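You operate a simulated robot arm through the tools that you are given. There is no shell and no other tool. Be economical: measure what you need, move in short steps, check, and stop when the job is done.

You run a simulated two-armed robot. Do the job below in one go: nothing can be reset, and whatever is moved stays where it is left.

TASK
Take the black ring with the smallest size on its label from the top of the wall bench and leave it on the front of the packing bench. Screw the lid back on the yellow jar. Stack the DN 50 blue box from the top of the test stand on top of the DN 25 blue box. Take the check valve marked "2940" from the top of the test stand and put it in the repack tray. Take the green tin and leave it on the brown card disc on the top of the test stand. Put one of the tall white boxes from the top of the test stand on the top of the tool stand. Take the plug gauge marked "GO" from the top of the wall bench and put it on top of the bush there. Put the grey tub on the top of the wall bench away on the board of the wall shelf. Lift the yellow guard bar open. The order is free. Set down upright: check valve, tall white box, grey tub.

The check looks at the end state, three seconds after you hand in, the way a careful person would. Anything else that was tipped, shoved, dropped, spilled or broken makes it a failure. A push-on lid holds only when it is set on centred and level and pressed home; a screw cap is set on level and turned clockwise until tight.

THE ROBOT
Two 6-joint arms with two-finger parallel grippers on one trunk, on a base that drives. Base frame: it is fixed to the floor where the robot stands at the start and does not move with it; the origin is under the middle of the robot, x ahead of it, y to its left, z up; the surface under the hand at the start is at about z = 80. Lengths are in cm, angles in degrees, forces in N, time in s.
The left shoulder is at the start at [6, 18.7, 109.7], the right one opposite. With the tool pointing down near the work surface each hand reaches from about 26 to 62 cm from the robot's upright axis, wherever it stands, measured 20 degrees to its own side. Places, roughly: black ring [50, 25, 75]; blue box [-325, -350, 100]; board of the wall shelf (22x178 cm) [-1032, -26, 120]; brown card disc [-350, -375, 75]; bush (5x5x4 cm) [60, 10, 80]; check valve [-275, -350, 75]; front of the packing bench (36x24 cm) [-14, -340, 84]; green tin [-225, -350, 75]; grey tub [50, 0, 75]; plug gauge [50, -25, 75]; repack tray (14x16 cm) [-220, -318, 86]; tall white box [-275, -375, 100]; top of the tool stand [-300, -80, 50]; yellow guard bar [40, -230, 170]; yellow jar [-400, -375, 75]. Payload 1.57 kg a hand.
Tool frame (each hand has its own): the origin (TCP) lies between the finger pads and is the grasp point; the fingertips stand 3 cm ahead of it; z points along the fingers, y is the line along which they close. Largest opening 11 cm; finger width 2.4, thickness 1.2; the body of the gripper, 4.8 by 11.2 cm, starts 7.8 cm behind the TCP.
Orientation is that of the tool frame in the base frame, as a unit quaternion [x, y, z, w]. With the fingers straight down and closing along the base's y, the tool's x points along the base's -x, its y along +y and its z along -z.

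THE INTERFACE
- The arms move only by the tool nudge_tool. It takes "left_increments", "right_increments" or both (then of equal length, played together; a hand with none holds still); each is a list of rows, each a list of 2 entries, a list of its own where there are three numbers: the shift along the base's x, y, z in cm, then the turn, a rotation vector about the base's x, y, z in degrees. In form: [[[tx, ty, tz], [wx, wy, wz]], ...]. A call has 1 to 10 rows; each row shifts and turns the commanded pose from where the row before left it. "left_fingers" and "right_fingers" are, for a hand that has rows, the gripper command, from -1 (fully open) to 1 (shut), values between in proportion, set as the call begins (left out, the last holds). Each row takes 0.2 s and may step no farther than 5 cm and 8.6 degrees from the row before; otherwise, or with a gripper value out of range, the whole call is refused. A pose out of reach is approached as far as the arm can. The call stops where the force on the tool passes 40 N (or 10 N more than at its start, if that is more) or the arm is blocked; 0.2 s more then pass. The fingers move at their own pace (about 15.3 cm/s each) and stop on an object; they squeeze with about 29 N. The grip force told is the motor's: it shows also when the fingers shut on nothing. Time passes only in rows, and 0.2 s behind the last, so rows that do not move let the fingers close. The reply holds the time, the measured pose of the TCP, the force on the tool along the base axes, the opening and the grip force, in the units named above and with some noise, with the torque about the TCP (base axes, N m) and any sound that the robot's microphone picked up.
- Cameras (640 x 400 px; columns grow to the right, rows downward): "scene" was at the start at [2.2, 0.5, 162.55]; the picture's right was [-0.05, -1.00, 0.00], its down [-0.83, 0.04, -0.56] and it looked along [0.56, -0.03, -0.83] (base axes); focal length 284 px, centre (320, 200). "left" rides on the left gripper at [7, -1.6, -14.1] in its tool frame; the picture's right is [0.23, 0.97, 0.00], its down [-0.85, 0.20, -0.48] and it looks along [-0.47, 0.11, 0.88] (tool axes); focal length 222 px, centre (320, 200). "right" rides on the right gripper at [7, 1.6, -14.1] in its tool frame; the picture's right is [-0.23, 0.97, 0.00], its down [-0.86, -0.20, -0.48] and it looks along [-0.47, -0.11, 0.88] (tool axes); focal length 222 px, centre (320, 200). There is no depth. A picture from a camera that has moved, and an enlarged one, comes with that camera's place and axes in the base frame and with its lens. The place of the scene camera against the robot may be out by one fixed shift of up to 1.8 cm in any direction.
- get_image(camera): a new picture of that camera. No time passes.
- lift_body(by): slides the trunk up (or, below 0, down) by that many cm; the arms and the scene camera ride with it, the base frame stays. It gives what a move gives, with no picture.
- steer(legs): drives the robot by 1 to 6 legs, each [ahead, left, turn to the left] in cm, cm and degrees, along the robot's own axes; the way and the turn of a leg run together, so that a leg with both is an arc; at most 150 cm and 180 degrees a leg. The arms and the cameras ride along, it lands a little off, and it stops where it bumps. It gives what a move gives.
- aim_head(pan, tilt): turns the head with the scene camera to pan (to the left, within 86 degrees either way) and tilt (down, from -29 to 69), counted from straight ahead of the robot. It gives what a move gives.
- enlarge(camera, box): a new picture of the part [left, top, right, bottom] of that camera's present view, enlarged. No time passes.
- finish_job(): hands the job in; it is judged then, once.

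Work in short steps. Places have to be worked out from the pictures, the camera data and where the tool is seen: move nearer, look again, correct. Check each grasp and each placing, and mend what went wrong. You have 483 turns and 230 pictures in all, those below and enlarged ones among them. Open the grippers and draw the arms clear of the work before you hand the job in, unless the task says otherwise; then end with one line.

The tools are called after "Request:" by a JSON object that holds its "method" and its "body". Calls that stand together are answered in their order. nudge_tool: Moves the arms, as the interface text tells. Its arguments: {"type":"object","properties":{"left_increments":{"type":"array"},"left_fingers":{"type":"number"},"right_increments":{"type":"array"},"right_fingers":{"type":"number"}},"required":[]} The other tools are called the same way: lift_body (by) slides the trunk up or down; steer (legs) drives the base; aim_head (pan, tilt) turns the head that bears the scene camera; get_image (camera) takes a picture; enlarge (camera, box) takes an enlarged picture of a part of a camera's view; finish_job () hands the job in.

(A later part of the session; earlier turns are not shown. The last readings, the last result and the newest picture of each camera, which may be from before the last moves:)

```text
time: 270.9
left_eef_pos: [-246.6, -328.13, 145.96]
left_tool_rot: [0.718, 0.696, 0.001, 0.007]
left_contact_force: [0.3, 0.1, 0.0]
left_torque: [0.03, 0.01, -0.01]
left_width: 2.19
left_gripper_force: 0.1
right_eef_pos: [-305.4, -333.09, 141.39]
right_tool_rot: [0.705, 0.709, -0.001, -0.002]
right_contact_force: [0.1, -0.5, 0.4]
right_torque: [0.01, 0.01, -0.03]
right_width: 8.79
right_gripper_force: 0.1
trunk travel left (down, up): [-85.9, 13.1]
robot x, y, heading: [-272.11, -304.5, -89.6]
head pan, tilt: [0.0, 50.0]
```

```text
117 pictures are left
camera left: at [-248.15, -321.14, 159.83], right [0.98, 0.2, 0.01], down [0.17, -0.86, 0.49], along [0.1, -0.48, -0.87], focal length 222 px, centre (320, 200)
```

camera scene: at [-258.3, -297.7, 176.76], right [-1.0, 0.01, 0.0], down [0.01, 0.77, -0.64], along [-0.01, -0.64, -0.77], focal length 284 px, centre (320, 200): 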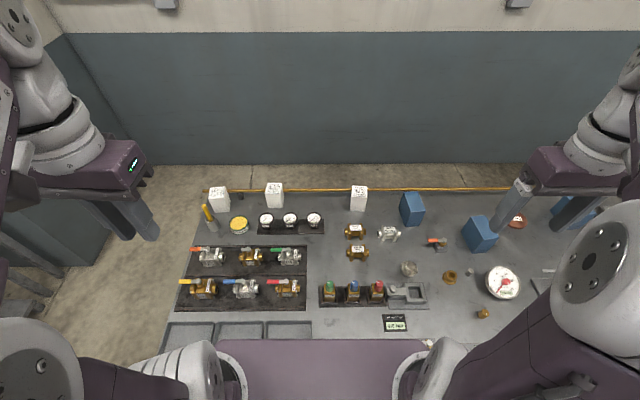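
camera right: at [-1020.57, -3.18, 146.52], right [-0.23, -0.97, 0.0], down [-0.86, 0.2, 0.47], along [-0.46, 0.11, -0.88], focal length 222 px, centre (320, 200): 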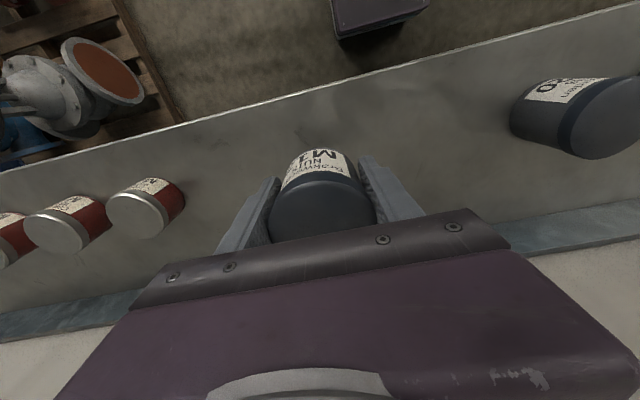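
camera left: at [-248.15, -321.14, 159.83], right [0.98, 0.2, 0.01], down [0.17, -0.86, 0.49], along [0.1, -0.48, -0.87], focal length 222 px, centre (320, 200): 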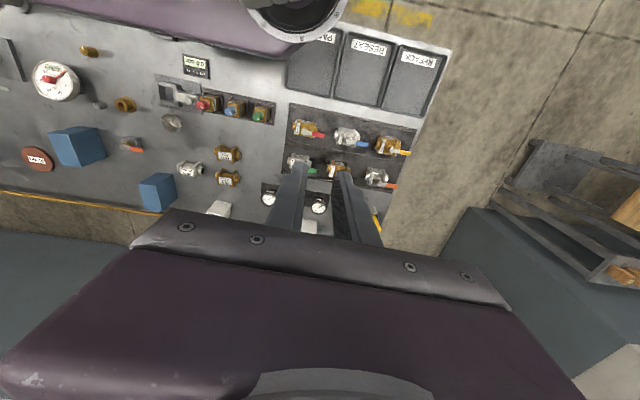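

Valve now judged near [-273.4, -358]. I move over with shorter rows.

Request:
{"method": "nudge_tool", "body": {"left_increments": [[[-3.4, -3.4, -1], [0, 0, 0]], [[-3.4, -3.4, -1], [0, 0, 0]], [[-3.4, -3.4, -1], [0, 0, 0]], [[-3.4, -3.4, -1], [0, 0, 0]], [[-3.4, -3.4, -1], [0, 0, 0]], [[-3.4, -3.4, -1], [0, 0, 0]], [[-3.4, -3.4, -1], [0, 0, 0]], [[-3, -3.8, -1], [0, 0, 0]], [[0, 0, -5], [0, 0, 0]], [[0, 0, -5], [0, 0, 0]]], "left_fingers": -1}}

Request:
{"method": "get_image", "body": {"camera": "left"}}

```text
time: 273.1
left_eef_pos: [-272.25, -352.81, 126.67]
left_tool_rot: [0.718, 0.696, 0.002, 0.006]
left_contact_force: [-0.3, 0.2, 0.3]
left_torque: [0.0, -0.01, -0.02]
left_width: 10.97
left_gripper_force: 0.1
left hand out of reach, approached as far as the arm can: row 8
right_eef_pos: [-305.81, -333.32, 141.11]
right_tool_rot: [0.705, 0.709, 0.0, -0.002]
right_contact_force: [0.7, -0.1, -0.5]
right_torque: [-0.02, 0.02, 0.05]
right_width: 8.78
right_gripper_force: 0.0
trunk travel left (down, up): [-85.9, 13.1]
robot x, y, heading: [-272.49, -304.75, -89.6]
head pan, tilt: [0.0, 50.0]
```

```text
116 pictures are left
camera left: at [-273.76, -345.85, 140.59], right [0.98, 0.2, 0.01], down [0.17, -0.86, 0.49], along [0.11, -0.47, -0.87], focal length 222 px, centre (320, 200)
```

left: 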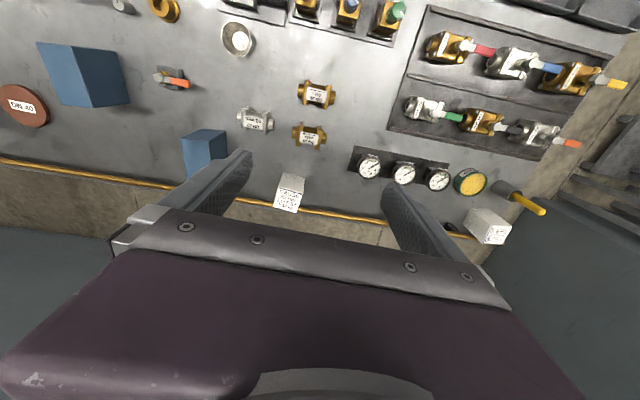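

Valve at [-273.0, -357.3]. I drive 4.5 cm ahead, which brings the hand over it.

Request:
{"method": "steer", "body": {"legs": [[4.7, 0, 0]]}}

Request:
{"method": "nudge_tool", "body": {"left_increments": [[[0, 0, -4.5], [0, 0, 0]], [[0, 0, -4.5], [0, 0, 0]], [[0, 0, -4.5], [0, 0, 0]], [[0, 0, -4.5], [0, 0, 0]]]}}

Request:
{"method": "get_image", "body": {"camera": "left"}}

```text
time: 274.0
left_eef_pos: [-272.13, -356.39, 127.33]
left_tool_rot: [0.718, 0.696, 0.0, 0.009]
left_contact_force: [0.3, 1.3, -0.9]
left_torque: [-0.11, 0.01, -0.03]
left_width: 10.99
left_gripper_force: 0.1
right_eef_pos: [-305.73, -336.6, 141.36]
right_tool_rot: [0.705, 0.709, -0.004, 0.002]
right_contact_force: [0.2, 1.0, 1.0]
right_torque: [-0.12, -0.01, 0.04]
right_width: 8.79
right_gripper_force: 0.0
trunk travel left (down, up): [-85.9, 13.1]
robot x, y, heading: [-272.17, -309.37, -89.9]
head pan, tilt: [0.0, 50.0]
```

```text
time: 275.0
left_eef_pos: [-272.04, -357.79, 108.46]
left_tool_rot: [0.718, 0.696, 0.003, 0.005]
left_contact_force: [0.2, 0.5, -0.1]
left_torque: [-0.01, -0.02, 0.03]
left_width: 11.01
left_gripper_force: 0.1
right_eef_pos: [-305.55, -338.2, 141.12]
right_tool_rot: [0.706, 0.709, 0.0, -0.002]
right_contact_force: [0.7, 0.3, 0.3]
right_torque: [0.05, 0.02, 0.0]
right_width: 8.81
right_gripper_force: 0.0
trunk travel left (down, up): [-85.9, 13.1]
robot x, y, heading: [-272.11, -309.43, -89.4]
head pan, tilt: [0.0, 50.0]
```

```text
115 pictures are left
camera left: at [-273.61, -350.81, 122.4], right [0.98, 0.2, 0.01], down [0.17, -0.86, 0.48], along [0.11, -0.47, -0.87], focal length 222 px, centre (320, 200)
```

left: 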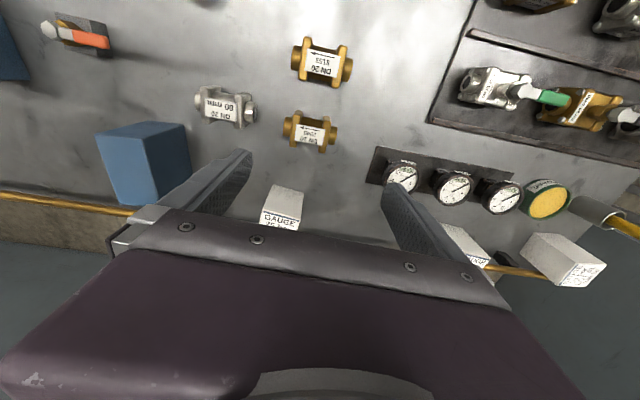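

Shift -1.0 in x, then descend to z≈87.6.

Request:
{"method": "nudge_tool", "body": {"left_increments": [[[-1, 0, -4.5], [0, 0, 0]], [[0, 0, -4.5], [0, 0, 0]], [[0, 0, -4.5], [0, 0, 0]]]}}

Request:
{"method": "get_image", "body": {"camera": "left"}}

```text
time: 275.8
left_eef_pos: [-273.05, -357.46, 95.02]
left_tool_rot: [0.718, 0.696, 0.002, 0.007]
left_contact_force: [-0.8, 0.8, 0.0]
left_torque: [-0.01, 0.03, -0.03]
left_width: 10.99
left_gripper_force: 0.0
right_eef_pos: [-305.67, -337.76, 141.32]
right_tool_rot: [0.705, 0.709, 0.0, -0.001]
right_contact_force: [0.5, -0.2, -0.4]
right_torque: [-0.02, 0.01, 0.01]
right_width: 8.79
right_gripper_force: 0.0
trunk travel left (down, up): [-85.9, 13.1]
robot x, y, heading: [-272.08, -309.4, -89.7]
head pan, tilt: [0.0, 50.0]
```

```text
114 pictures are left
camera left: at [-274.61, -350.52, 108.89], right [0.98, 0.2, 0.01], down [0.17, -0.86, 0.49], along [0.1, -0.48, -0.87], focal length 222 px, centre (320, 200)
```

left: 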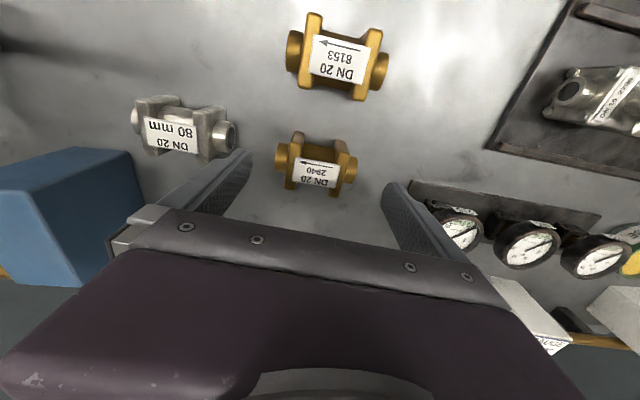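

Centred; I shift y -0.5 and descend the rest, then close.

Request:
{"method": "nudge_tool", "body": {"left_increments": [[[0, -0.5, -3.5], [0, 0, 0]], [[0, 0, -4], [0, 0, 0]]]}}

Request:
{"method": "nudge_tool", "body": {"left_increments": [[[0, 0, 0], [0, 0, 0]], [[0, 0, 0], [0, 0, 0]], [[0, 0, 0], [0, 0, 0]]], "left_fingers": 1}}

Request:
{"method": "get_image", "body": {"camera": "left"}}

```text
time: 276.4
left_eef_pos: [-273.26, -358.02, 88.08]
left_tool_rot: [0.719, 0.695, 0.002, 0.005]
left_contact_force: [0.3, 0.1, -0.6]
left_torque: [0.0, -0.03, 0.02]
left_width: 10.99
left_gripper_force: 0.1
right_eef_pos: [-305.55, -337.57, 141.14]
right_tool_rot: [0.705, 0.709, -0.001, -0.001]
right_contact_force: [0.0, -0.2, 0.7]
right_torque: [0.01, 0.0, 0.0]
right_width: 8.8
right_gripper_force: 0.0
trunk travel left (down, up): [-85.9, 13.1]
robot x, y, heading: [-272.32, -309.64, -89.6]
head pan, tilt: [0.0, 50.0]
stopped in row 2 (left hand): the force on the tool passed its limit at 59 N (the readings are from after the stop); the commanded pose is now the measured one
```

```text
time: 277.2
left_eef_pos: [-273.21, -358.17, 88.08]
left_tool_rot: [0.718, 0.696, 0.001, 0.006]
left_contact_force: [-0.8, -0.5, 4.4]
left_torque: [0.14, 0.14, 0.04]
left_width: 8.03
left_gripper_force: 29.0
right_eef_pos: [-305.61, -337.74, 141.14]
right_tool_rot: [0.705, 0.709, 0.0, -0.001]
right_contact_force: [0.2, 0.0, -0.3]
right_torque: [0.0, -0.01, 0.0]
right_width: 8.79
right_gripper_force: 0.1
trunk travel left (down, up): [-85.9, 13.1]
robot x, y, heading: [-272.71, -309.34, -89.6]
head pan, tilt: [0.0, 50.0]
```

```text
113 pictures are left
camera left: at [-274.87, -351.13, 102.01], right [0.98, 0.2, 0.01], down [0.17, -0.86, 0.48], along [0.1, -0.47, -0.87], focal length 222 px, centre (320, 200)
```

left: 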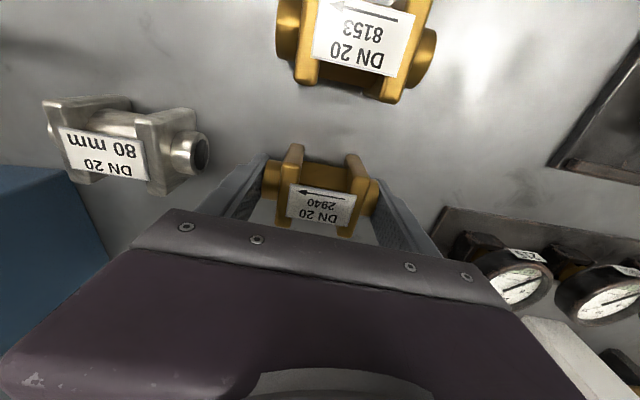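

Fingertips met the table at TCP 88.1 (surface ≈85). Valve gripped at 8.0 cm; lift high.

Request:
{"method": "nudge_tool", "body": {"left_increments": [[[0, 0, 3], [0, 0, 0]], [[0, 0, 4], [0, 0, 0]], [[0, 0, 4], [0, 0, 0]], [[0, 0, 4], [0, 0, 0]], [[0, 0, 4], [0, 0, 0]], [[0, 3, 3], [0, 0, 0]], [[0, 4, 2], [0, 0, 0]], [[0, 4, 0], [0, 0, 0]], [[1, 4, 0], [0, 0, 0]], [[1, 4, 0], [0, 0, 0]]]}}

Request:
{"method": "get_image", "body": {"camera": "left"}}

```text
time: 279.4
left_eef_pos: [-271.27, -338.91, 111.94]
left_tool_rot: [0.718, 0.696, 0.001, 0.005]
left_contact_force: [-0.2, 0.7, -3.0]
left_torque: [-0.04, -0.01, -0.03]
left_width: 8.03
left_gripper_force: 29.2
right_eef_pos: [-305.63, -337.6, 141.22]
right_tool_rot: [0.706, 0.709, -0.001, -0.002]
right_contact_force: [-0.1, 0.5, 0.6]
right_torque: [-0.02, -0.01, 0.01]
right_width: 8.8
right_gripper_force: 0.0
trunk travel left (down, up): [-85.9, 13.1]
robot x, y, heading: [-272.06, -309.65, -89.5]
head pan, tilt: [0.0, 50.0]
```

```text
112 pictures are left
camera left: at [-272.72, -331.85, 125.87], right [0.98, 0.2, 0.01], down [0.17, -0.86, 0.49], along [0.1, -0.47, -0.87], focal length 222 px, centre (320, 200)
```

left: 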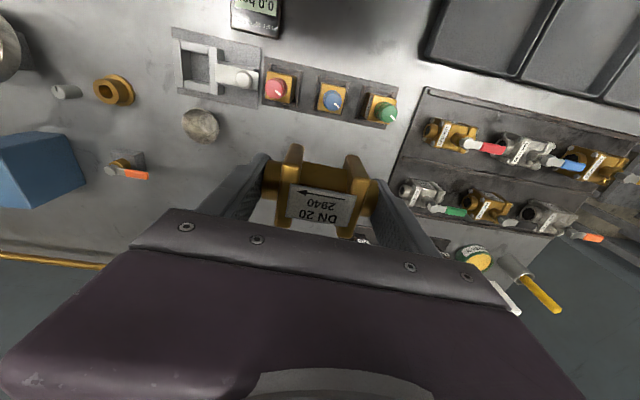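

Valve held. I drive back 30 and left 33 to bring the repack tray in reach.

Request:
{"method": "steer", "body": {"legs": [[-30, 0, 0], [0, 33, 0]]}}

Request:
{"method": "nudge_tool", "body": {"left_increments": [[[4, -1.5, 0], [0, 0, 0]], [[4, -1.5, 0], [0, 0, 0]], [[4, -1.5, 0], [0, 0, 0]], [[4, -1.5, 0], [0, 0, 0]]]}}

Request:
{"method": "get_image", "body": {"camera": "left"}}

Request:
{"method": "get_image", "body": {"camera": "scene"}}

```text
time: 283.2
left_eef_pos: [-239.28, -308.88, 111.8]
left_tool_rot: [0.722, 0.692, 0.003, 0.006]
left_contact_force: [-1.0, -0.4, -4.3]
left_torque: [0.0, -0.04, -0.02]
left_width: 8.02
left_gripper_force: 28.4
right_eef_pos: [-273.84, -307.33, 140.96]
right_tool_rot: [0.709, 0.706, 0.0, -0.001]
right_contact_force: [0.0, -0.6, -0.7]
right_torque: [0.04, -0.05, 0.0]
right_width: 8.79
right_gripper_force: 0.1
trunk travel left (down, up): [-85.9, 13.1]
robot x, y, heading: [-239.67, -279.19, -90.5]
head pan, tilt: [0.0, 50.0]
```

```text
time: 284.2
left_eef_pos: [-222.96, -314.93, 111.96]
left_tool_rot: [0.722, 0.692, 0.001, 0.004]
left_contact_force: [0.4, -0.2, -3.1]
left_torque: [0.03, -0.01, 0.0]
left_width: 8.01
left_gripper_force: 29.0
right_eef_pos: [-273.31, -307.42, 141.18]
right_tool_rot: [0.709, 0.705, 0.0, -0.002]
right_contact_force: [0.4, -1.1, -0.5]
right_torque: [0.0, 0.03, 0.02]
right_width: 8.78
right_gripper_force: 0.0
trunk travel left (down, up): [-85.9, 13.1]
robot x, y, heading: [-239.75, -279.15, -90.2]
head pan, tilt: [0.0, 50.0]
```

```text
111 pictures are left
camera left: at [-224.45, -307.94, 125.99], right [0.98, 0.19, 0.01], down [0.16, -0.86, 0.48], along [0.1, -0.47, -0.88], focal length 222 px, centre (320, 200)
```

left: 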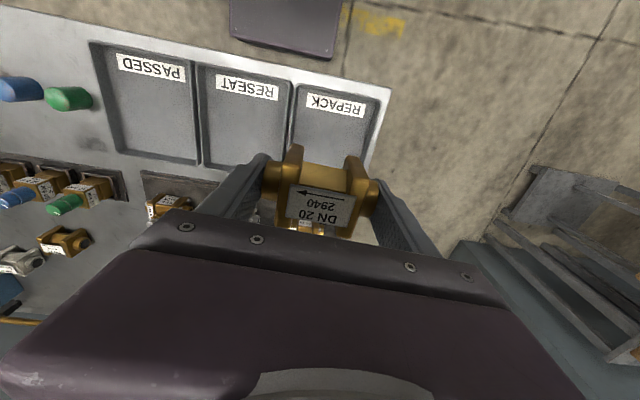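

```text
110 pictures are left
camera scene: at [-238.33, -280.11, 176.75], right [-1.0, 0.0, 0.0], down [0.0, 0.77, -0.64], along [0.0, -0.64, -0.77], focal length 284 px, centre (320, 200)
```

scene: 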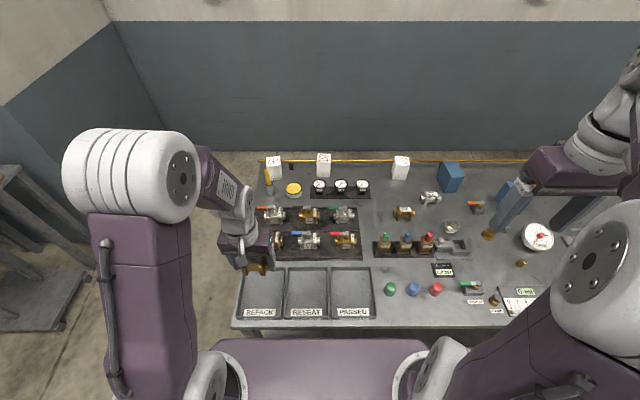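

The repack tray spans about x -227.5…-214, y -309.5…-325.5. I turn the hand 90° so that valve and fingers fit along the tray's long side.

Request:
{"method": "nudge_tool", "body": {"left_increments": [[[0.2, -0.3, 0], [0, 0, 8.6]], [[0.2, -0.3, 0], [0, 0, 8.6]], [[0.2, -0.3, 0], [0, 0, 8.6]], [[0.2, -0.3, 0], [0, 0, 8.6]], [[0.2, -0.3, 0], [0, 0, 8.6]], [[0.2, -0.3, 0], [0, 0, 8.6]], [[0.2, -0.3, 0], [0, 0, 8.6]], [[0.2, -0.3, 0], [0, 0, 8.6]], [[0.2, -0.3, 0], [0, 0, 8.6]], [[0.2, -0.2, 0], [0, 0, 8.6]]]}}

Request:
{"method": "get_image", "body": {"camera": "left"}}

```text
time: 286.4
left_eef_pos: [-221.16, -317.76, 111.89]
left_tool_rot: [0.054, 0.999, 0.006, 0.001]
left_contact_force: [0.4, -0.3, -4.5]
left_torque: [-0.01, -0.03, -0.01]
left_width: 8.0
left_gripper_force: 29.2
right_eef_pos: [-273.65, -307.25, 141.16]
right_tool_rot: [0.709, 0.705, 0.0, -0.001]
right_contact_force: [0.4, -0.9, 0.4]
right_torque: [0.01, -0.03, 0.0]
right_width: 8.81
right_gripper_force: 0.0
trunk travel left (down, up): [-85.9, 13.1]
robot x, y, heading: [-239.48, -279.06, -90.3]
head pan, tilt: [0.0, 50.0]
```

```text
109 pictures are left
camera left: at [-228.31, -318.86, 125.85], right [-0.12, 0.99, 0.01], down [0.87, 0.1, 0.48], along [0.48, 0.07, -0.87], focal length 222 px, centre (320, 200)
```

left: 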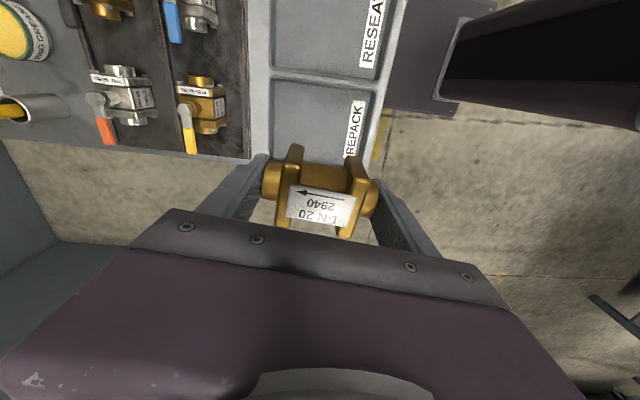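

Hand is over the tray centre. I correct the yaw 6° and lower.

Request:
{"method": "nudge_tool", "body": {"left_increments": [[[0.4, 0, 0], [0, 0, 6]], [[0, 0, -4.5], [0, 0, 0]], [[0, 0, -4.5], [0, 0, 0]], [[0, 0, -4.5], [0, 0, 0]], [[0, 0, -4.5], [0, 0, 0]]]}}

Request:
{"method": "get_image", "body": {"camera": "left"}}

Request:
{"method": "enlarge", "body": {"camera": "scene", "box": [210, 220, 340, 320]}}

```text
time: 287.6
left_eef_pos: [-220.69, -317.9, 93.9]
left_tool_rot: [0.003, 1.0, 0.006, 0.002]
left_contact_force: [0.1, 0.0, -4.0]
left_torque: [-0.01, 0.01, -0.01]
left_width: 8.03
left_gripper_force: 28.1
right_eef_pos: [-273.41, -307.38, 141.13]
right_tool_rot: [0.709, 0.705, 0.0, -0.003]
right_contact_force: [-0.8, 0.0, -0.2]
right_torque: [0.03, -0.04, 0.06]
right_width: 8.82
right_gripper_force: 0.1
trunk travel left (down, up): [-85.9, 13.1]
robot x, y, heading: [-239.75, -279.38, -90.5]
head pan, tilt: [0.0, 50.0]
```

```text
108 pictures are left
camera left: at [-227.75, -319.66, 107.76], right [-0.22, 0.98, 0.01], down [0.85, 0.19, 0.48], along [0.47, 0.12, -0.88], focal length 222 px, centre (320, 200)
```

left: 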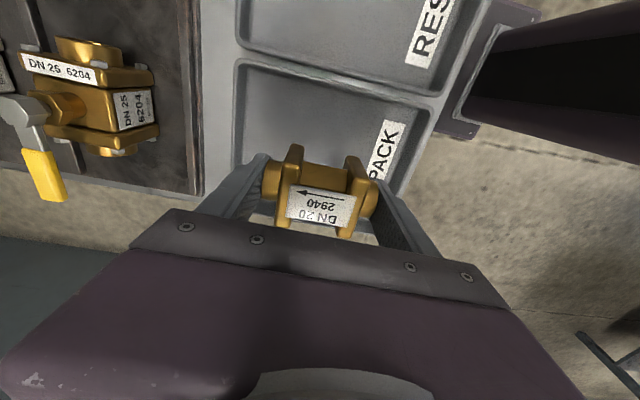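

```text
4.00 times, centred on (275, 270) of scene
camera zoom: at [-238.53, -280.2, 176.76], right [-1.0, 0.0, 0.0], down [0.0, 0.77, -0.64], along [0.0, -0.64, -0.77], focal length 1134 px, centre (500, -80)
```

zoom: 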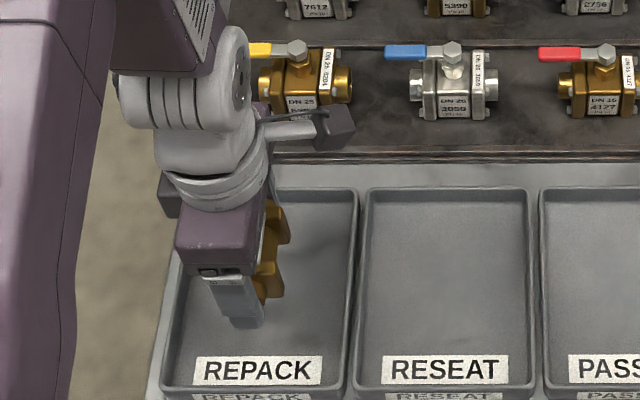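

Good alignment in the tray. I lower in small steps to contact.

Request:
{"method": "nudge_tool", "body": {"left_increments": [[[0, 0, -3], [0, 0, 0]], [[0, 0, -0.8], [0, 0, 0]], [[0, 0, -0.6], [0, 0, 0]], [[0, 0, -0.6], [0, 0, 0]], [[0, 0, -0.6], [0, 0, 0]]]}}

```text
time: 288.9
left_eef_pos: [-220.7, -317.59, 88.43]
left_tool_rot: [0.004, 1.0, 0.003, 0.002]
left_contact_force: [1.2, -0.3, 16.4]
left_torque: [-0.07, 0.0, 0.11]
left_width: 8.0
left_gripper_force: 28.9
right_eef_pos: [-273.59, -306.89, 141.17]
right_tool_rot: [0.709, 0.705, -0.001, -0.001]
right_contact_force: [0.4, 0.4, -1.4]
right_torque: [0.01, 0.03, 0.01]
right_width: 8.8
right_gripper_force: 0.0
trunk travel left (down, up): [-85.9, 13.1]
robot x, y, heading: [-239.46, -279.32, -90.3]
head pan, tilt: [0.0, 50.0]
```

Contact on the tray floor. I ease, release a little wide and rise.

Request:
{"method": "nudge_tool", "body": {"left_increments": [[[0, 0, 0.2], [0, 0, 0]], [[0, 0, 0.2], [0, 0, 0]]], "left_fingers": -0.75}}

Request:
{"method": "nudge_tool", "body": {"left_increments": [[[0, 0, 3], [0, 0, 0]], [[0, 0, 4], [0, 0, 0]], [[0, 0, 4], [0, 0, 0]], [[0, 0, 4], [0, 0, 0]], [[0, 0, 4], [0, 0, 0]]]}}

Request:
{"method": "get_image", "body": {"camera": "left"}}

```text
time: 289.4
left_eef_pos: [-220.71, -317.8, 88.63]
left_tool_rot: [0.003, 1.0, 0.005, 0.002]
left_contact_force: [-0.2, 0.7, 0.2]
left_torque: [0.0, -0.02, 0.01]
left_width: 9.63
left_gripper_force: 0.1
right_eef_pos: [-273.53, -307.34, 141.2]
right_tool_rot: [0.709, 0.705, 0.0, -0.002]
right_contact_force: [0.6, -0.7, -0.3]
right_torque: [0.0, 0.0, 0.02]
right_width: 8.8
right_gripper_force: 0.1
trunk travel left (down, up): [-85.9, 13.1]
robot x, y, heading: [-240.29, -279.02, -90.4]
head pan, tilt: [0.0, 50.0]
```

```text
time: 290.6
left_eef_pos: [-220.78, -317.67, 107.67]
left_tool_rot: [0.004, 1.0, 0.006, 0.003]
left_contact_force: [0.5, 0.2, 0.0]
left_torque: [-0.01, 0.03, -0.01]
left_width: 9.62
left_gripper_force: 0.1
right_eef_pos: [-273.53, -307.16, 141.18]
right_tool_rot: [0.709, 0.705, 0.001, -0.002]
right_contact_force: [1.0, 0.2, 0.3]
right_torque: [-0.01, 0.03, -0.02]
right_width: 8.79
right_gripper_force: 0.1
trunk travel left (down, up): [-85.9, 13.1]
robot x, y, heading: [-239.84, -279.6, -90.4]
head pan, tilt: [0.0, 50.0]
```

```text
106 pictures are left
camera left: at [-227.82, -319.4, 121.74], right [-0.22, 0.98, 0.01], down [0.85, 0.19, 0.48], along [0.47, 0.11, -0.87], focal length 222 px, centre (320, 200)
```

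left: 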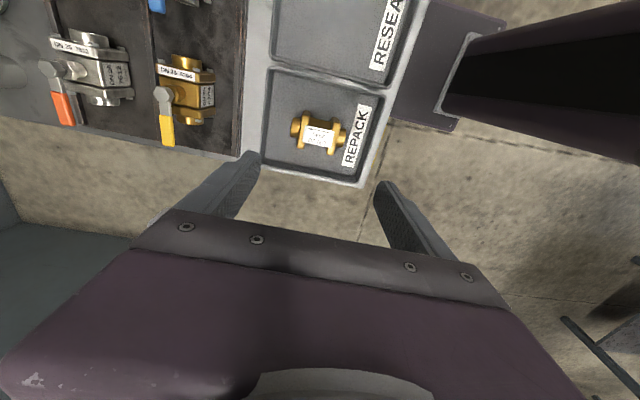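

The valve lies upright in the repack tray. Next the tin (left hand) and the isolated white box at about [-275, -370] (right hand). I raise the trunk for clearance, turn the left hand back, and move in.

Request:
{"method": "lift_body", "body": {"by": 11}}

Request:
{"method": "nudge_tool", "body": {"left_increments": [[[0, 0, 1], [0, 0, -8.6]], [[0, 0, 1], [0, 0, -8.6]], [[0, 0, 1], [0, 0, -8.6]], [[0, 0, 1], [0, 0, -8.6]], [[0, 0, 1], [0, 0, -8.6]], [[0, 0, 1], [0, 0, -8.6]], [[0, 0, 1], [0, 0, -8.6]], [[0, 0, 0], [0, 0, -8.6]], [[0, 0, 0], [0, 0, -8.6]], [[0, 0, 0], [0, 0, -8.6]]]}}

Request:
{"method": "nudge_tool", "body": {"left_increments": [[[0, 0, 0], [0, 0, -4.5]]]}}

Request:
{"method": "steer", "body": {"legs": [[0, -10, 0], [37, 0, 0.4]]}}

Request:
{"method": "get_image", "body": {"camera": "left"}}

Request:
{"method": "get_image", "body": {"camera": "right"}}

```text
time: 292.1
left_eef_pos: [-220.73, -317.78, 118.63]
left_tool_rot: [0.003, 1.0, 0.005, 0.003]
left_contact_force: [-0.1, 0.3, 0.1]
left_torque: [-0.04, 0.0, 0.05]
left_width: 9.6
left_gripper_force: 0.0
right_eef_pos: [-273.53, -307.27, 152.14]
right_tool_rot: [0.709, 0.705, 0.0, -0.002]
right_contact_force: [0.2, 0.7, 0.6]
right_torque: [-0.03, 0.01, 0.01]
right_width: 8.79
right_gripper_force: 0.1
trunk travel left (down, up): [-96.9, 2.1]
robot x, y, heading: [-239.57, -279.21, -90.1]
head pan, tilt: [0.0, 50.0]
```

```text
time: 294.3
left_eef_pos: [-220.73, -317.65, 125.76]
left_tool_rot: [0.685, 0.729, 0.003, 0.004]
left_contact_force: [-0.4, 0.0, 0.1]
left_torque: [0.0, -0.03, -0.03]
left_width: 9.62
left_gripper_force: 0.0
right_eef_pos: [-273.57, -307.37, 152.12]
right_tool_rot: [0.709, 0.705, 0.0, -0.001]
right_contact_force: [0.0, -1.1, -0.3]
right_torque: [0.01, -0.03, 0.03]
right_width: 8.8
right_gripper_force: 0.0
trunk travel left (down, up): [-96.9, 2.1]
robot x, y, heading: [-239.97, -279.09, -90.3]
head pan, tilt: [0.0, 50.0]
```

```text
time: 294.7
left_eef_pos: [-220.73, -317.79, 125.74]
left_tool_rot: [0.713, 0.701, 0.002, 0.005]
left_contact_force: [-0.5, 0.0, 0.4]
left_torque: [0.02, 0.03, -0.02]
left_width: 9.6
left_gripper_force: 0.1
right_eef_pos: [-273.48, -307.21, 152.17]
right_tool_rot: [0.709, 0.705, 0.0, -0.001]
right_contact_force: [-0.2, 0.0, 0.6]
right_torque: [0.03, -0.02, 0.0]
right_width: 8.79
right_gripper_force: 0.0
trunk travel left (down, up): [-96.9, 2.1]
robot x, y, heading: [-239.84, -279.19, -90.2]
head pan, tilt: [0.0, 50.0]
```

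```text
time: 297.8
left_eef_pos: [-230.46, -354.55, 125.8]
left_tool_rot: [0.709, 0.705, 0.001, 0.007]
left_contact_force: [0.5, 0.7, 0.5]
left_torque: [-0.02, 0.0, -0.02]
left_width: 9.61
left_gripper_force: 0.0
right_eef_pos: [-283.32, -344.56, 152.15]
right_tool_rot: [0.705, 0.709, 0.0, -0.002]
right_contact_force: [-0.4, -0.5, -0.1]
right_torque: [-0.05, 0.05, 0.04]
right_width: 8.82
right_gripper_force: 0.1
trunk travel left (down, up): [-96.9, 2.1]
robot x, y, heading: [-250.08, -316.48, -89.7]
head pan, tilt: [0.0, 50.0]
```

```text
105 pictures are left
camera left: at [-232.18, -347.61, 139.76], right [0.98, 0.22, 0.01], down [0.19, -0.85, 0.49], along [0.11, -0.47, -0.87], focal length 222 px, centre (320, 200)
```

left: 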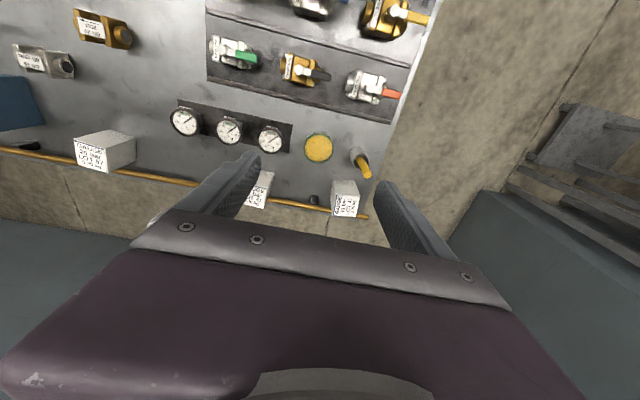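

```text
104 pictures are left
camera right: at [-281.66, -337.69, 166.44], right [0.97, -0.22, 0.0], down [-0.19, -0.86, 0.48], along [-0.11, -0.47, -0.88], focal length 222 px, centre (320, 200)
```

right: 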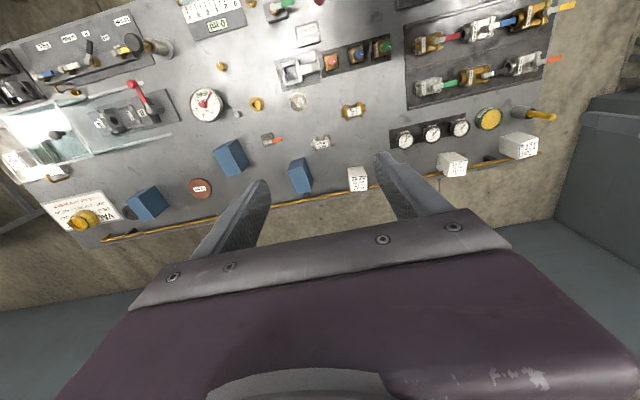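

Tin judged at [-229, -361.4]. Lower the left hand above it.

Request:
{"method": "nudge_tool", "body": {"left_increments": [[[0.7, -3.4, -1], [0, 0, 0]], [[0.7, -3.4, -1], [0, 0, 0]], [[0, 0, -4.5], [0, 0, 0]], [[0, 0, -4.5], [0, 0, 0]], [[0, 0, -4.5], [0, 0, 0]], [[0, 0, -4.5], [0, 0, 0]]], "left_fingers": -0.9}}

Request:
{"method": "get_image", "body": {"camera": "left"}}

```text
time: 299.2
left_eef_pos: [-228.94, -362.05, 105.63]
left_tool_rot: [0.709, 0.705, 0.002, 0.005]
left_contact_force: [-0.1, 0.5, -0.3]
left_torque: [0.0, 0.01, -0.02]
left_width: 10.46
left_gripper_force: 0.1
right_eef_pos: [-283.31, -345.11, 152.13]
right_tool_rot: [0.706, 0.708, -0.001, -0.003]
right_contact_force: [1.1, 0.0, 0.2]
right_torque: [-0.02, 0.01, 0.01]
right_width: 8.79
right_gripper_force: 0.1
trunk travel left (down, up): [-96.9, 2.1]
robot x, y, heading: [-249.91, -316.07, -89.7]
head pan, tilt: [0.0, 50.0]
```

```text
103 pictures are left
camera left: at [-230.66, -355.01, 119.6], right [0.98, 0.22, 0.01], down [0.19, -0.85, 0.48], along [0.11, -0.47, -0.88], focal length 222 px, centre (320, 200)
```

left: 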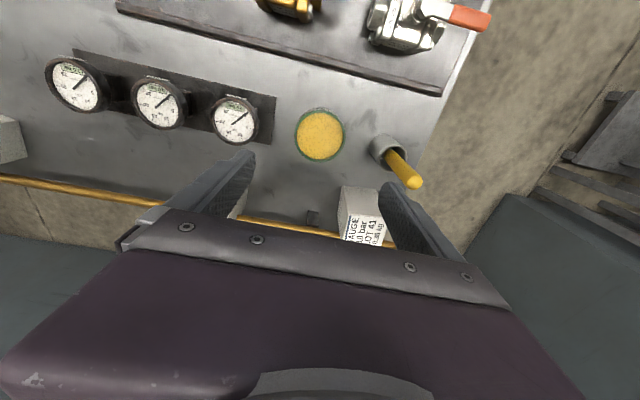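

Aligned within 0.5 cm. I narrow the opening to 9 cm and descend.

Request:
{"method": "nudge_tool", "body": {"left_increments": [[[0, 0.5, -4], [0, 0, 0]], [[0, 0, -4], [0, 0, 0]], [[0, 0, -4], [0, 0, 0]], [[0, 0, -4], [0, 0, 0]], [[0, 0, -1], [0, 0, 0]]], "left_fingers": -0.64}}

Request:
{"method": "get_image", "body": {"camera": "left"}}

```text
time: 300.4
left_eef_pos: [-229.05, -361.22, 88.76]
left_tool_rot: [0.709, 0.705, 0.001, 0.006]
left_contact_force: [0.0, 0.2, -0.3]
left_torque: [0.0, -0.05, 0.01]
left_width: 9.01
left_gripper_force: 0.0
right_eef_pos: [-283.43, -344.98, 152.07]
right_tool_rot: [0.706, 0.708, 0.0, -0.001]
right_contact_force: [-0.6, 0.2, -0.7]
right_torque: [0.03, 0.05, -0.02]
right_width: 8.8
right_gripper_force: 0.0
trunk travel left (down, up): [-96.9, 2.1]
robot x, y, heading: [-249.7, -316.42, -89.6]
head pan, tilt: [0.0, 50.0]
```

```text
102 pictures are left
camera left: at [-230.78, -354.28, 102.76], right [0.98, 0.22, 0.01], down [0.19, -0.85, 0.48], along [0.12, -0.47, -0.87], focal length 222 px, centre (320, 200)
```

left: 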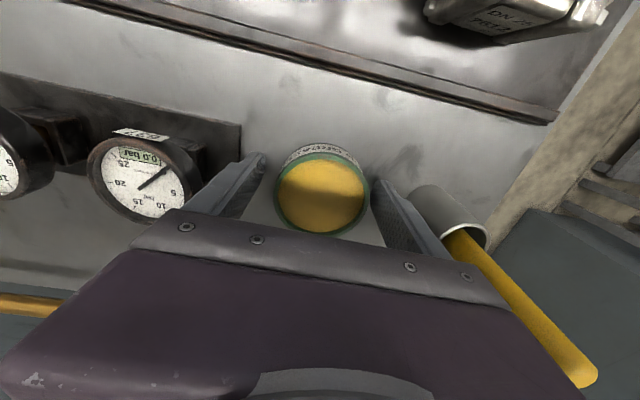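

Centred on the tin; close and lift.

Request:
{"method": "nudge_tool", "body": {"left_increments": [[[0, 0, 0], [0, 0, 0]], [[0, 0, 0], [0, 0, 0]], [[0, 0, 0], [0, 0, 0]]], "left_fingers": 1}}

Request:
{"method": "nudge_tool", "body": {"left_increments": [[[0, 0, 3], [0, 0, 0]], [[0, 0, 4], [0, 0, 0]], [[0, 0, 4], [0, 0, 0]], [[0, 0, 4], [0, 0, 0]], [[0, 0, 4], [0, 0, 0]], [[0, 0, 4], [0, 0, 0]], [[0, 3, 3], [0, 0, 0]], [[0, 4, 0], [0, 0, 0]], [[0, 4, 0], [0, 0, 0]]]}}

Request:
{"method": "get_image", "body": {"camera": "scene"}}

```text
time: 301.2
left_eef_pos: [-229.11, -361.26, 88.89]
left_tool_rot: [0.709, 0.705, 0.002, 0.005]
left_contact_force: [-0.2, 0.2, 0.6]
left_torque: [-0.01, 0.0, 0.01]
left_width: 7.19
left_gripper_force: 28.7
right_eef_pos: [-283.36, -344.91, 152.14]
right_tool_rot: [0.706, 0.709, 0.001, -0.001]
right_contact_force: [0.2, 0.3, 0.4]
right_torque: [0.03, -0.03, -0.01]
right_width: 8.83
right_gripper_force: 0.0
trunk travel left (down, up): [-96.9, 2.1]
robot x, y, heading: [-249.96, -316.59, -89.6]
head pan, tilt: [0.0, 50.0]
```

```text
time: 303.2
left_eef_pos: [-229.2, -350.09, 114.69]
left_tool_rot: [0.71, 0.704, 0.002, 0.005]
left_contact_force: [0.0, 0.4, -1.0]
left_torque: [0.04, 0.0, 0.03]
left_width: 7.17
left_gripper_force: 29.1
right_eef_pos: [-283.26, -344.86, 152.16]
right_tool_rot: [0.706, 0.708, 0.0, -0.001]
right_contact_force: [0.8, 0.3, 0.8]
right_torque: [0.0, 0.0, 0.0]
right_width: 8.77
right_gripper_force: 0.0
trunk travel left (down, up): [-96.9, 2.1]
robot x, y, heading: [-249.42, -316.5, -89.6]
head pan, tilt: [0.0, 50.0]
```

```text
101 pictures are left
camera scene: at [-248.73, -317.3, 187.76], right [-1.0, 0.0, 0.0], down [0.0, 0.77, -0.64], along [0.0, -0.64, -0.77], focal length 284 px, centre (320, 200)
```

scene: 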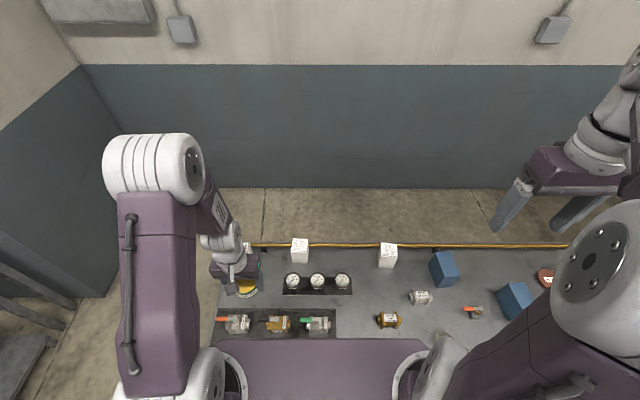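

Tin is held. For the white box I move the robot 5 cm closer, then bring the right hand over [-275.6, -372].

Request:
{"method": "steer", "body": {"legs": [[5, -6, 0]]}}

Request:
{"method": "nudge_tool", "body": {"right_increments": [[[2.5, -3, -2.5], [0, 0, 0]], [[2.5, -3, -2.5], [0, 0, 0]], [[2.5, -3, -2.5], [0, 0, 0]], [[2.5, -3, -2.5], [0, 0, 0]], [[2, -3, -2.5], [0, 0, 0]], [[0.5, -3, -3], [0, 0, 0]], [[0, -3, -3], [0, 0, 0]], [[0, 0, -4], [0, 0, 0]], [[0, 0, -4], [0, 0, 0]]]}}

Request:
{"method": "get_image", "body": {"camera": "right"}}

```text
time: 304.2
left_eef_pos: [-231.36, -351.04, 114.54]
left_tool_rot: [0.71, 0.704, 0.003, 0.003]
left_contact_force: [0.0, 0.4, -2.7]
left_torque: [0.05, 0.05, -0.01]
left_width: 7.17
left_gripper_force: 28.7
right_eef_pos: [-285.47, -345.78, 152.08]
right_tool_rot: [0.707, 0.707, -0.001, -0.004]
right_contact_force: [1.0, 0.6, 0.4]
right_torque: [0.02, 0.04, -0.02]
right_width: 8.81
right_gripper_force: 0.1
trunk travel left (down, up): [-96.9, 2.1]
robot x, y, heading: [-252.07, -317.19, -89.9]
head pan, tilt: [0.0, 50.0]
stopped in leg 1: the robot was blocked; the commanded pose is now the measured one
```

```text
time: 306.2
left_eef_pos: [-231.59, -350.96, 114.65]
left_tool_rot: [0.711, 0.703, 0.003, 0.005]
left_contact_force: [-0.1, 0.2, -2.7]
left_torque: [0.01, 0.01, -0.04]
left_width: 7.16
left_gripper_force: 29.2
right_eef_pos: [-273.65, -366.62, 125.51]
right_tool_rot: [0.707, 0.707, 0.0, -0.002]
right_contact_force: [0.0, 0.1, -1.0]
right_torque: [-0.01, 0.0, 0.0]
right_width: 8.81
right_gripper_force: 0.1
trunk travel left (down, up): [-96.9, 2.1]
robot x, y, heading: [-252.04, -317.26, -90.1]
head pan, tilt: [0.0, 50.0]
```

```text
100 pictures are left
camera right: at [-271.94, -359.73, 139.78], right [0.97, -0.23, 0.0], down [-0.2, -0.86, 0.48], along [-0.11, -0.46, -0.88], focal length 222 px, centre (320, 200)
```

right: 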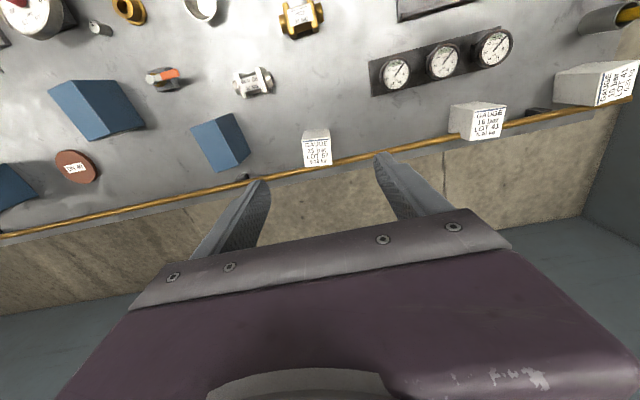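

White box top at about [-275.8, -372]. I try to reach it: shift and descend.

Request:
{"method": "nudge_tool", "body": {"right_increments": [[[-1, -2.7, -3.5], [0, 0, 0]], [[-1.1, -2.7, -3.5], [0, 0, 0]], [[0, 0, -4], [0, 0, 0]], [[0, 0, -4], [0, 0, 0]]]}}

Request:
{"method": "get_image", "body": {"camera": "right"}}

```text
time: 307.2
left_eef_pos: [-231.54, -350.91, 114.74]
left_tool_rot: [0.711, 0.703, 0.003, 0.005]
left_contact_force: [0.6, 0.5, -3.1]
left_torque: [-0.04, 0.05, -0.01]
left_width: 7.16
left_gripper_force: 28.9
right_eef_pos: [-275.6, -372.02, 110.44]
right_tool_rot: [0.707, 0.707, -0.001, -0.002]
right_contact_force: [0.2, -0.9, 0.7]
right_torque: [0.04, 0.04, 0.02]
right_width: 8.8
right_gripper_force: 0.1
trunk travel left (down, up): [-96.9, 2.1]
robot x, y, heading: [-252.29, -317.03, -89.8]
head pan, tilt: [0.0, 50.0]
```

```text
99 pictures are left
camera right: at [-273.89, -365.21, 124.68], right [0.97, -0.23, 0.0], down [-0.2, -0.86, 0.48], along [-0.11, -0.46, -0.88], focal length 222 px, centre (320, 200)
```

right: 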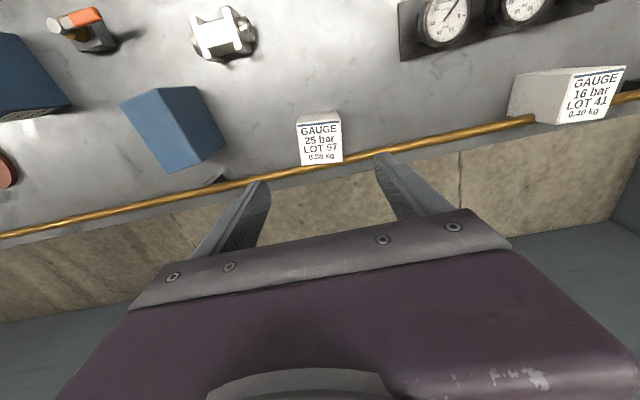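

Well aligned; descend to z≈91.5.

Request:
{"method": "nudge_tool", "body": {"right_increments": [[[0, -0.3, -4], [0, 0, 0]], [[0, 0, -4], [0, 0, 0]], [[0, 0, -4], [0, 0, 0]], [[0, 0, -4], [0, 0, 0]], [[0, 0, -2.5], [0, 0, 0]]]}}

Request:
{"method": "get_image", "body": {"camera": "right"}}

```text
time: 308.4
left_eef_pos: [-231.65, -351.07, 114.69]
left_tool_rot: [0.71, 0.704, 0.003, 0.005]
left_contact_force: [0.3, -0.5, -2.6]
left_torque: [0.0, 0.0, 0.0]
left_width: 7.16
left_gripper_force: 28.5
right_eef_pos: [-275.23, -370.16, 94.2]
right_tool_rot: [0.707, 0.707, 0.0, -0.003]
right_contact_force: [0.0, 0.0, 0.5]
right_torque: [0.03, 0.0, 0.02]
right_width: 8.82
right_gripper_force: 0.0
right hand out of reach, approached as far as the arm can: row 4, 5
trunk travel left (down, up): [-96.9, 2.1]
robot x, y, heading: [-252.37, -317.36, -89.9]
head pan, tilt: [0.0, 50.0]
```

```text
98 pictures are left
camera right: at [-273.51, -363.2, 108.29], right [0.97, -0.23, 0.0], down [-0.2, -0.86, 0.48], along [-0.11, -0.46, -0.88], focal length 222 px, centre (320, 200)
```

right: 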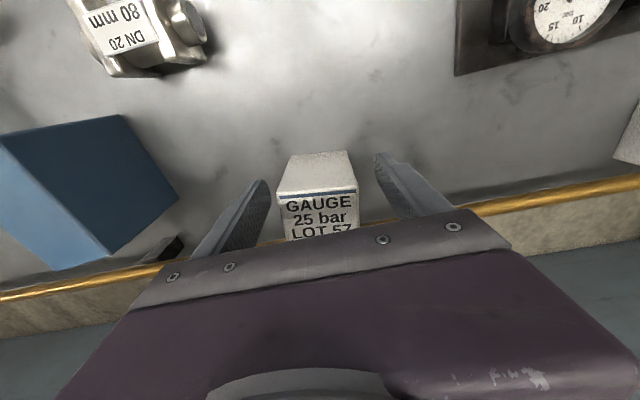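

Reach limit; lowering the trunk 4 cm brings the hand down to z≈90.

Request:
{"method": "lift_body", "body": {"by": -4}}

Request:
{"method": "nudge_tool", "body": {"right_increments": [[[0, -0.7, 0], [0, 0, 0]], [[0, -0.7, 0], [0, 0, 0]]]}}

Request:
{"method": "get_image", "body": {"camera": "right"}}

```text
time: 309.2
left_eef_pos: [-231.66, -351.03, 110.63]
left_tool_rot: [0.711, 0.703, 0.003, 0.005]
left_contact_force: [-0.2, 0.1, -1.8]
left_torque: [0.01, 0.02, -0.03]
left_width: 7.19
left_gripper_force: 29.3
right_eef_pos: [-275.2, -370.2, 90.11]
right_tool_rot: [0.707, 0.707, 0.0, -0.003]
right_contact_force: [0.4, 1.2, 0.2]
right_torque: [0.05, 0.04, 0.0]
right_width: 8.82
right_gripper_force: 0.1
trunk travel left (down, up): [-92.9, 6.1]
robot x, y, heading: [-252.09, -316.79, -89.8]
head pan, tilt: [0.0, 50.0]
```

```text
time: 309.9
left_eef_pos: [-231.53, -350.81, 110.66]
left_tool_rot: [0.71, 0.704, 0.003, 0.005]
left_contact_force: [-0.4, -0.7, -2.6]
left_torque: [0.07, -0.01, 0.02]
left_width: 7.16
left_gripper_force: 29.1
right_eef_pos: [-275.25, -370.4, 90.65]
right_tool_rot: [0.707, 0.707, 0.0, -0.003]
right_contact_force: [-0.6, -0.1, 0.6]
right_torque: [-0.05, -0.04, -0.01]
right_width: 8.79
right_gripper_force: 0.0
right hand out of reach, approached as far as the arm can: row 1, 2
trunk travel left (down, up): [-92.9, 6.1]
robot x, y, heading: [-252.09, -317.31, -89.9]
head pan, tilt: [0.0, 50.0]
```

```text
97 pictures are left
camera right: at [-273.48, -363.63, 104.84], right [0.97, -0.23, 0.0], down [-0.2, -0.86, 0.48], along [-0.11, -0.46, -0.88], focal length 222 px, centre (320, 200)
```

right: 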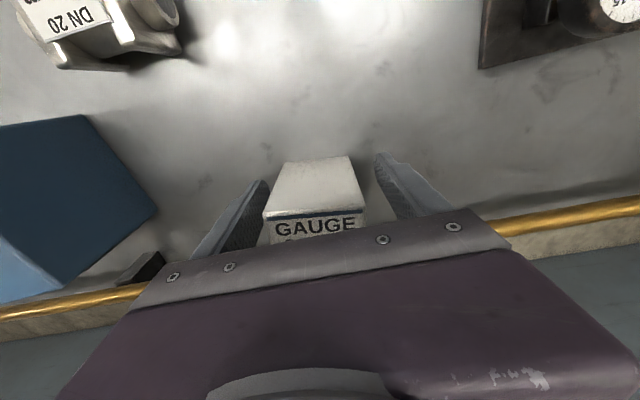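

I tilt the hand 10° forward (in the plane of the pads) to gain reach, then move 1.7 cm further.

Request:
{"method": "nudge_tool", "body": {"right_increments": [[[0, 0, 0], [-5, 0, 0]], [[0, 0, 0], [-5, 0, 0]], [[0, -0.9, -0.2], [0, 0, 0]], [[0, -0.9, -0.2], [0, 0, 0]]]}}

Request:
{"method": "get_image", "body": {"camera": "right"}}

```text
time: 310.9
left_eef_pos: [-231.75, -350.95, 110.63]
left_tool_rot: [0.711, 0.704, 0.003, 0.006]
left_contact_force: [0.7, 1.3, -2.3]
left_torque: [-0.02, 0.04, -0.04]
left_width: 7.17
left_gripper_force: 29.3
right_eef_pos: [-275.27, -373.79, 89.37]
right_tool_rot: [0.705, 0.704, -0.062, 0.06]
right_contact_force: [1.0, -1.1, -0.5]
right_torque: [0.05, 0.09, -0.01]
right_width: 8.81
right_gripper_force: 0.0
right hand out of reach, approached as far as the arm can: row 1, 2, 3, 4
trunk travel left (down, up): [-92.9, 6.1]
robot x, y, heading: [-252.63, -316.95, -89.7]
head pan, tilt: [0.0, 50.0]
```

```text
96 pictures are left
camera right: at [-273.62, -364.58, 102.2], right [0.97, -0.22, 0.04], down [-0.2, -0.76, 0.62], along [-0.11, -0.61, -0.78], focal length 222 px, centre (320, 200)
```

right: 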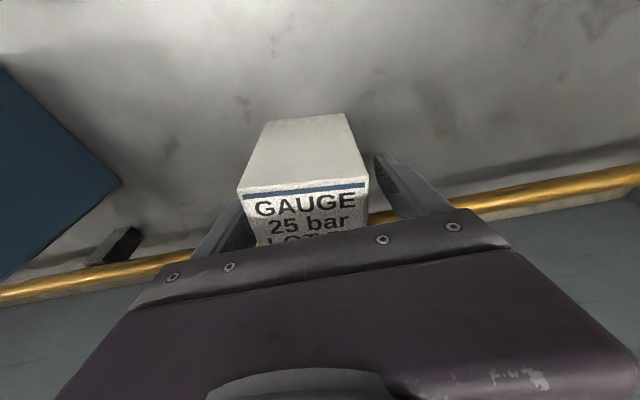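

Now slightly too far; back 1.3 cm, then close.

Request:
{"method": "nudge_tool", "body": {"right_increments": [[[0, 1.3, 0.5], [0, 0, 0]]]}}

Request:
{"method": "nudge_tool", "body": {"right_increments": [[[0, 0, 0], [0, 0, 0]], [[0, 0, 0], [0, 0, 0]], [[0, 0, 0], [0, 0, 0]]], "right_fingers": 1}}

Request:
{"method": "get_image", "body": {"camera": "right"}}

```text
time: 311.2
left_eef_pos: [-231.57, -350.94, 110.57]
left_tool_rot: [0.71, 0.704, 0.003, 0.005]
left_contact_force: [0.0, -0.8, -2.2]
left_torque: [0.03, 0.01, 0.0]
left_width: 7.17
left_gripper_force: 29.0
right_eef_pos: [-275.32, -373.56, 89.3]
right_tool_rot: [0.705, 0.705, -0.06, 0.058]
right_contact_force: [-0.1, 0.2, -0.7]
right_torque: [0.0, -0.02, -0.04]
right_width: 8.78
right_gripper_force: 0.0
right hand out of reach, approached as far as the arm can: row 1
trunk travel left (down, up): [-92.9, 6.1]
robot x, y, heading: [-252.21, -317.14, -89.9]
head pan, tilt: [0.0, 50.0]
```

```text
time: 312.1
left_eef_pos: [-231.67, -350.86, 110.74]
left_tool_rot: [0.711, 0.703, 0.003, 0.005]
left_contact_force: [-0.1, -0.4, -2.7]
left_torque: [0.02, 0.03, 0.02]
left_width: 7.15
left_gripper_force: 29.1
right_eef_pos: [-275.35, -373.64, 89.21]
right_tool_rot: [0.705, 0.704, -0.062, 0.059]
right_contact_force: [-0.6, -1.0, 2.7]
right_torque: [-0.14, 0.26, -0.02]
right_width: 6.11
right_gripper_force: 29.1
trunk travel left (down, up): [-92.9, 6.1]
robot x, y, heading: [-251.9, -317.19, -89.6]
head pan, tilt: [0.0, 50.0]
```

```text
95 pictures are left
camera right: at [-273.73, -364.4, 102.12], right [0.97, -0.22, 0.04], down [-0.2, -0.76, 0.62], along [-0.11, -0.61, -0.79], focal length 222 px, centre (320, 200)
```

right: 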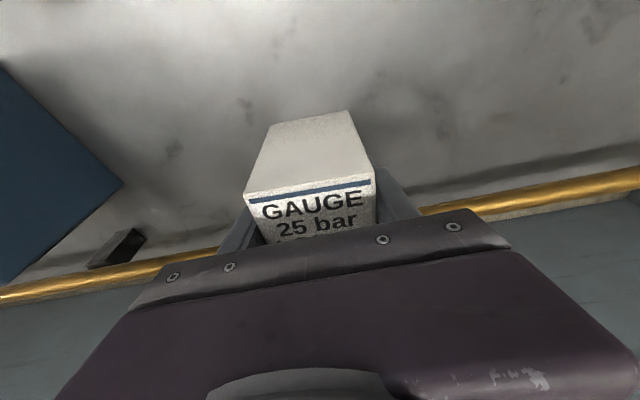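

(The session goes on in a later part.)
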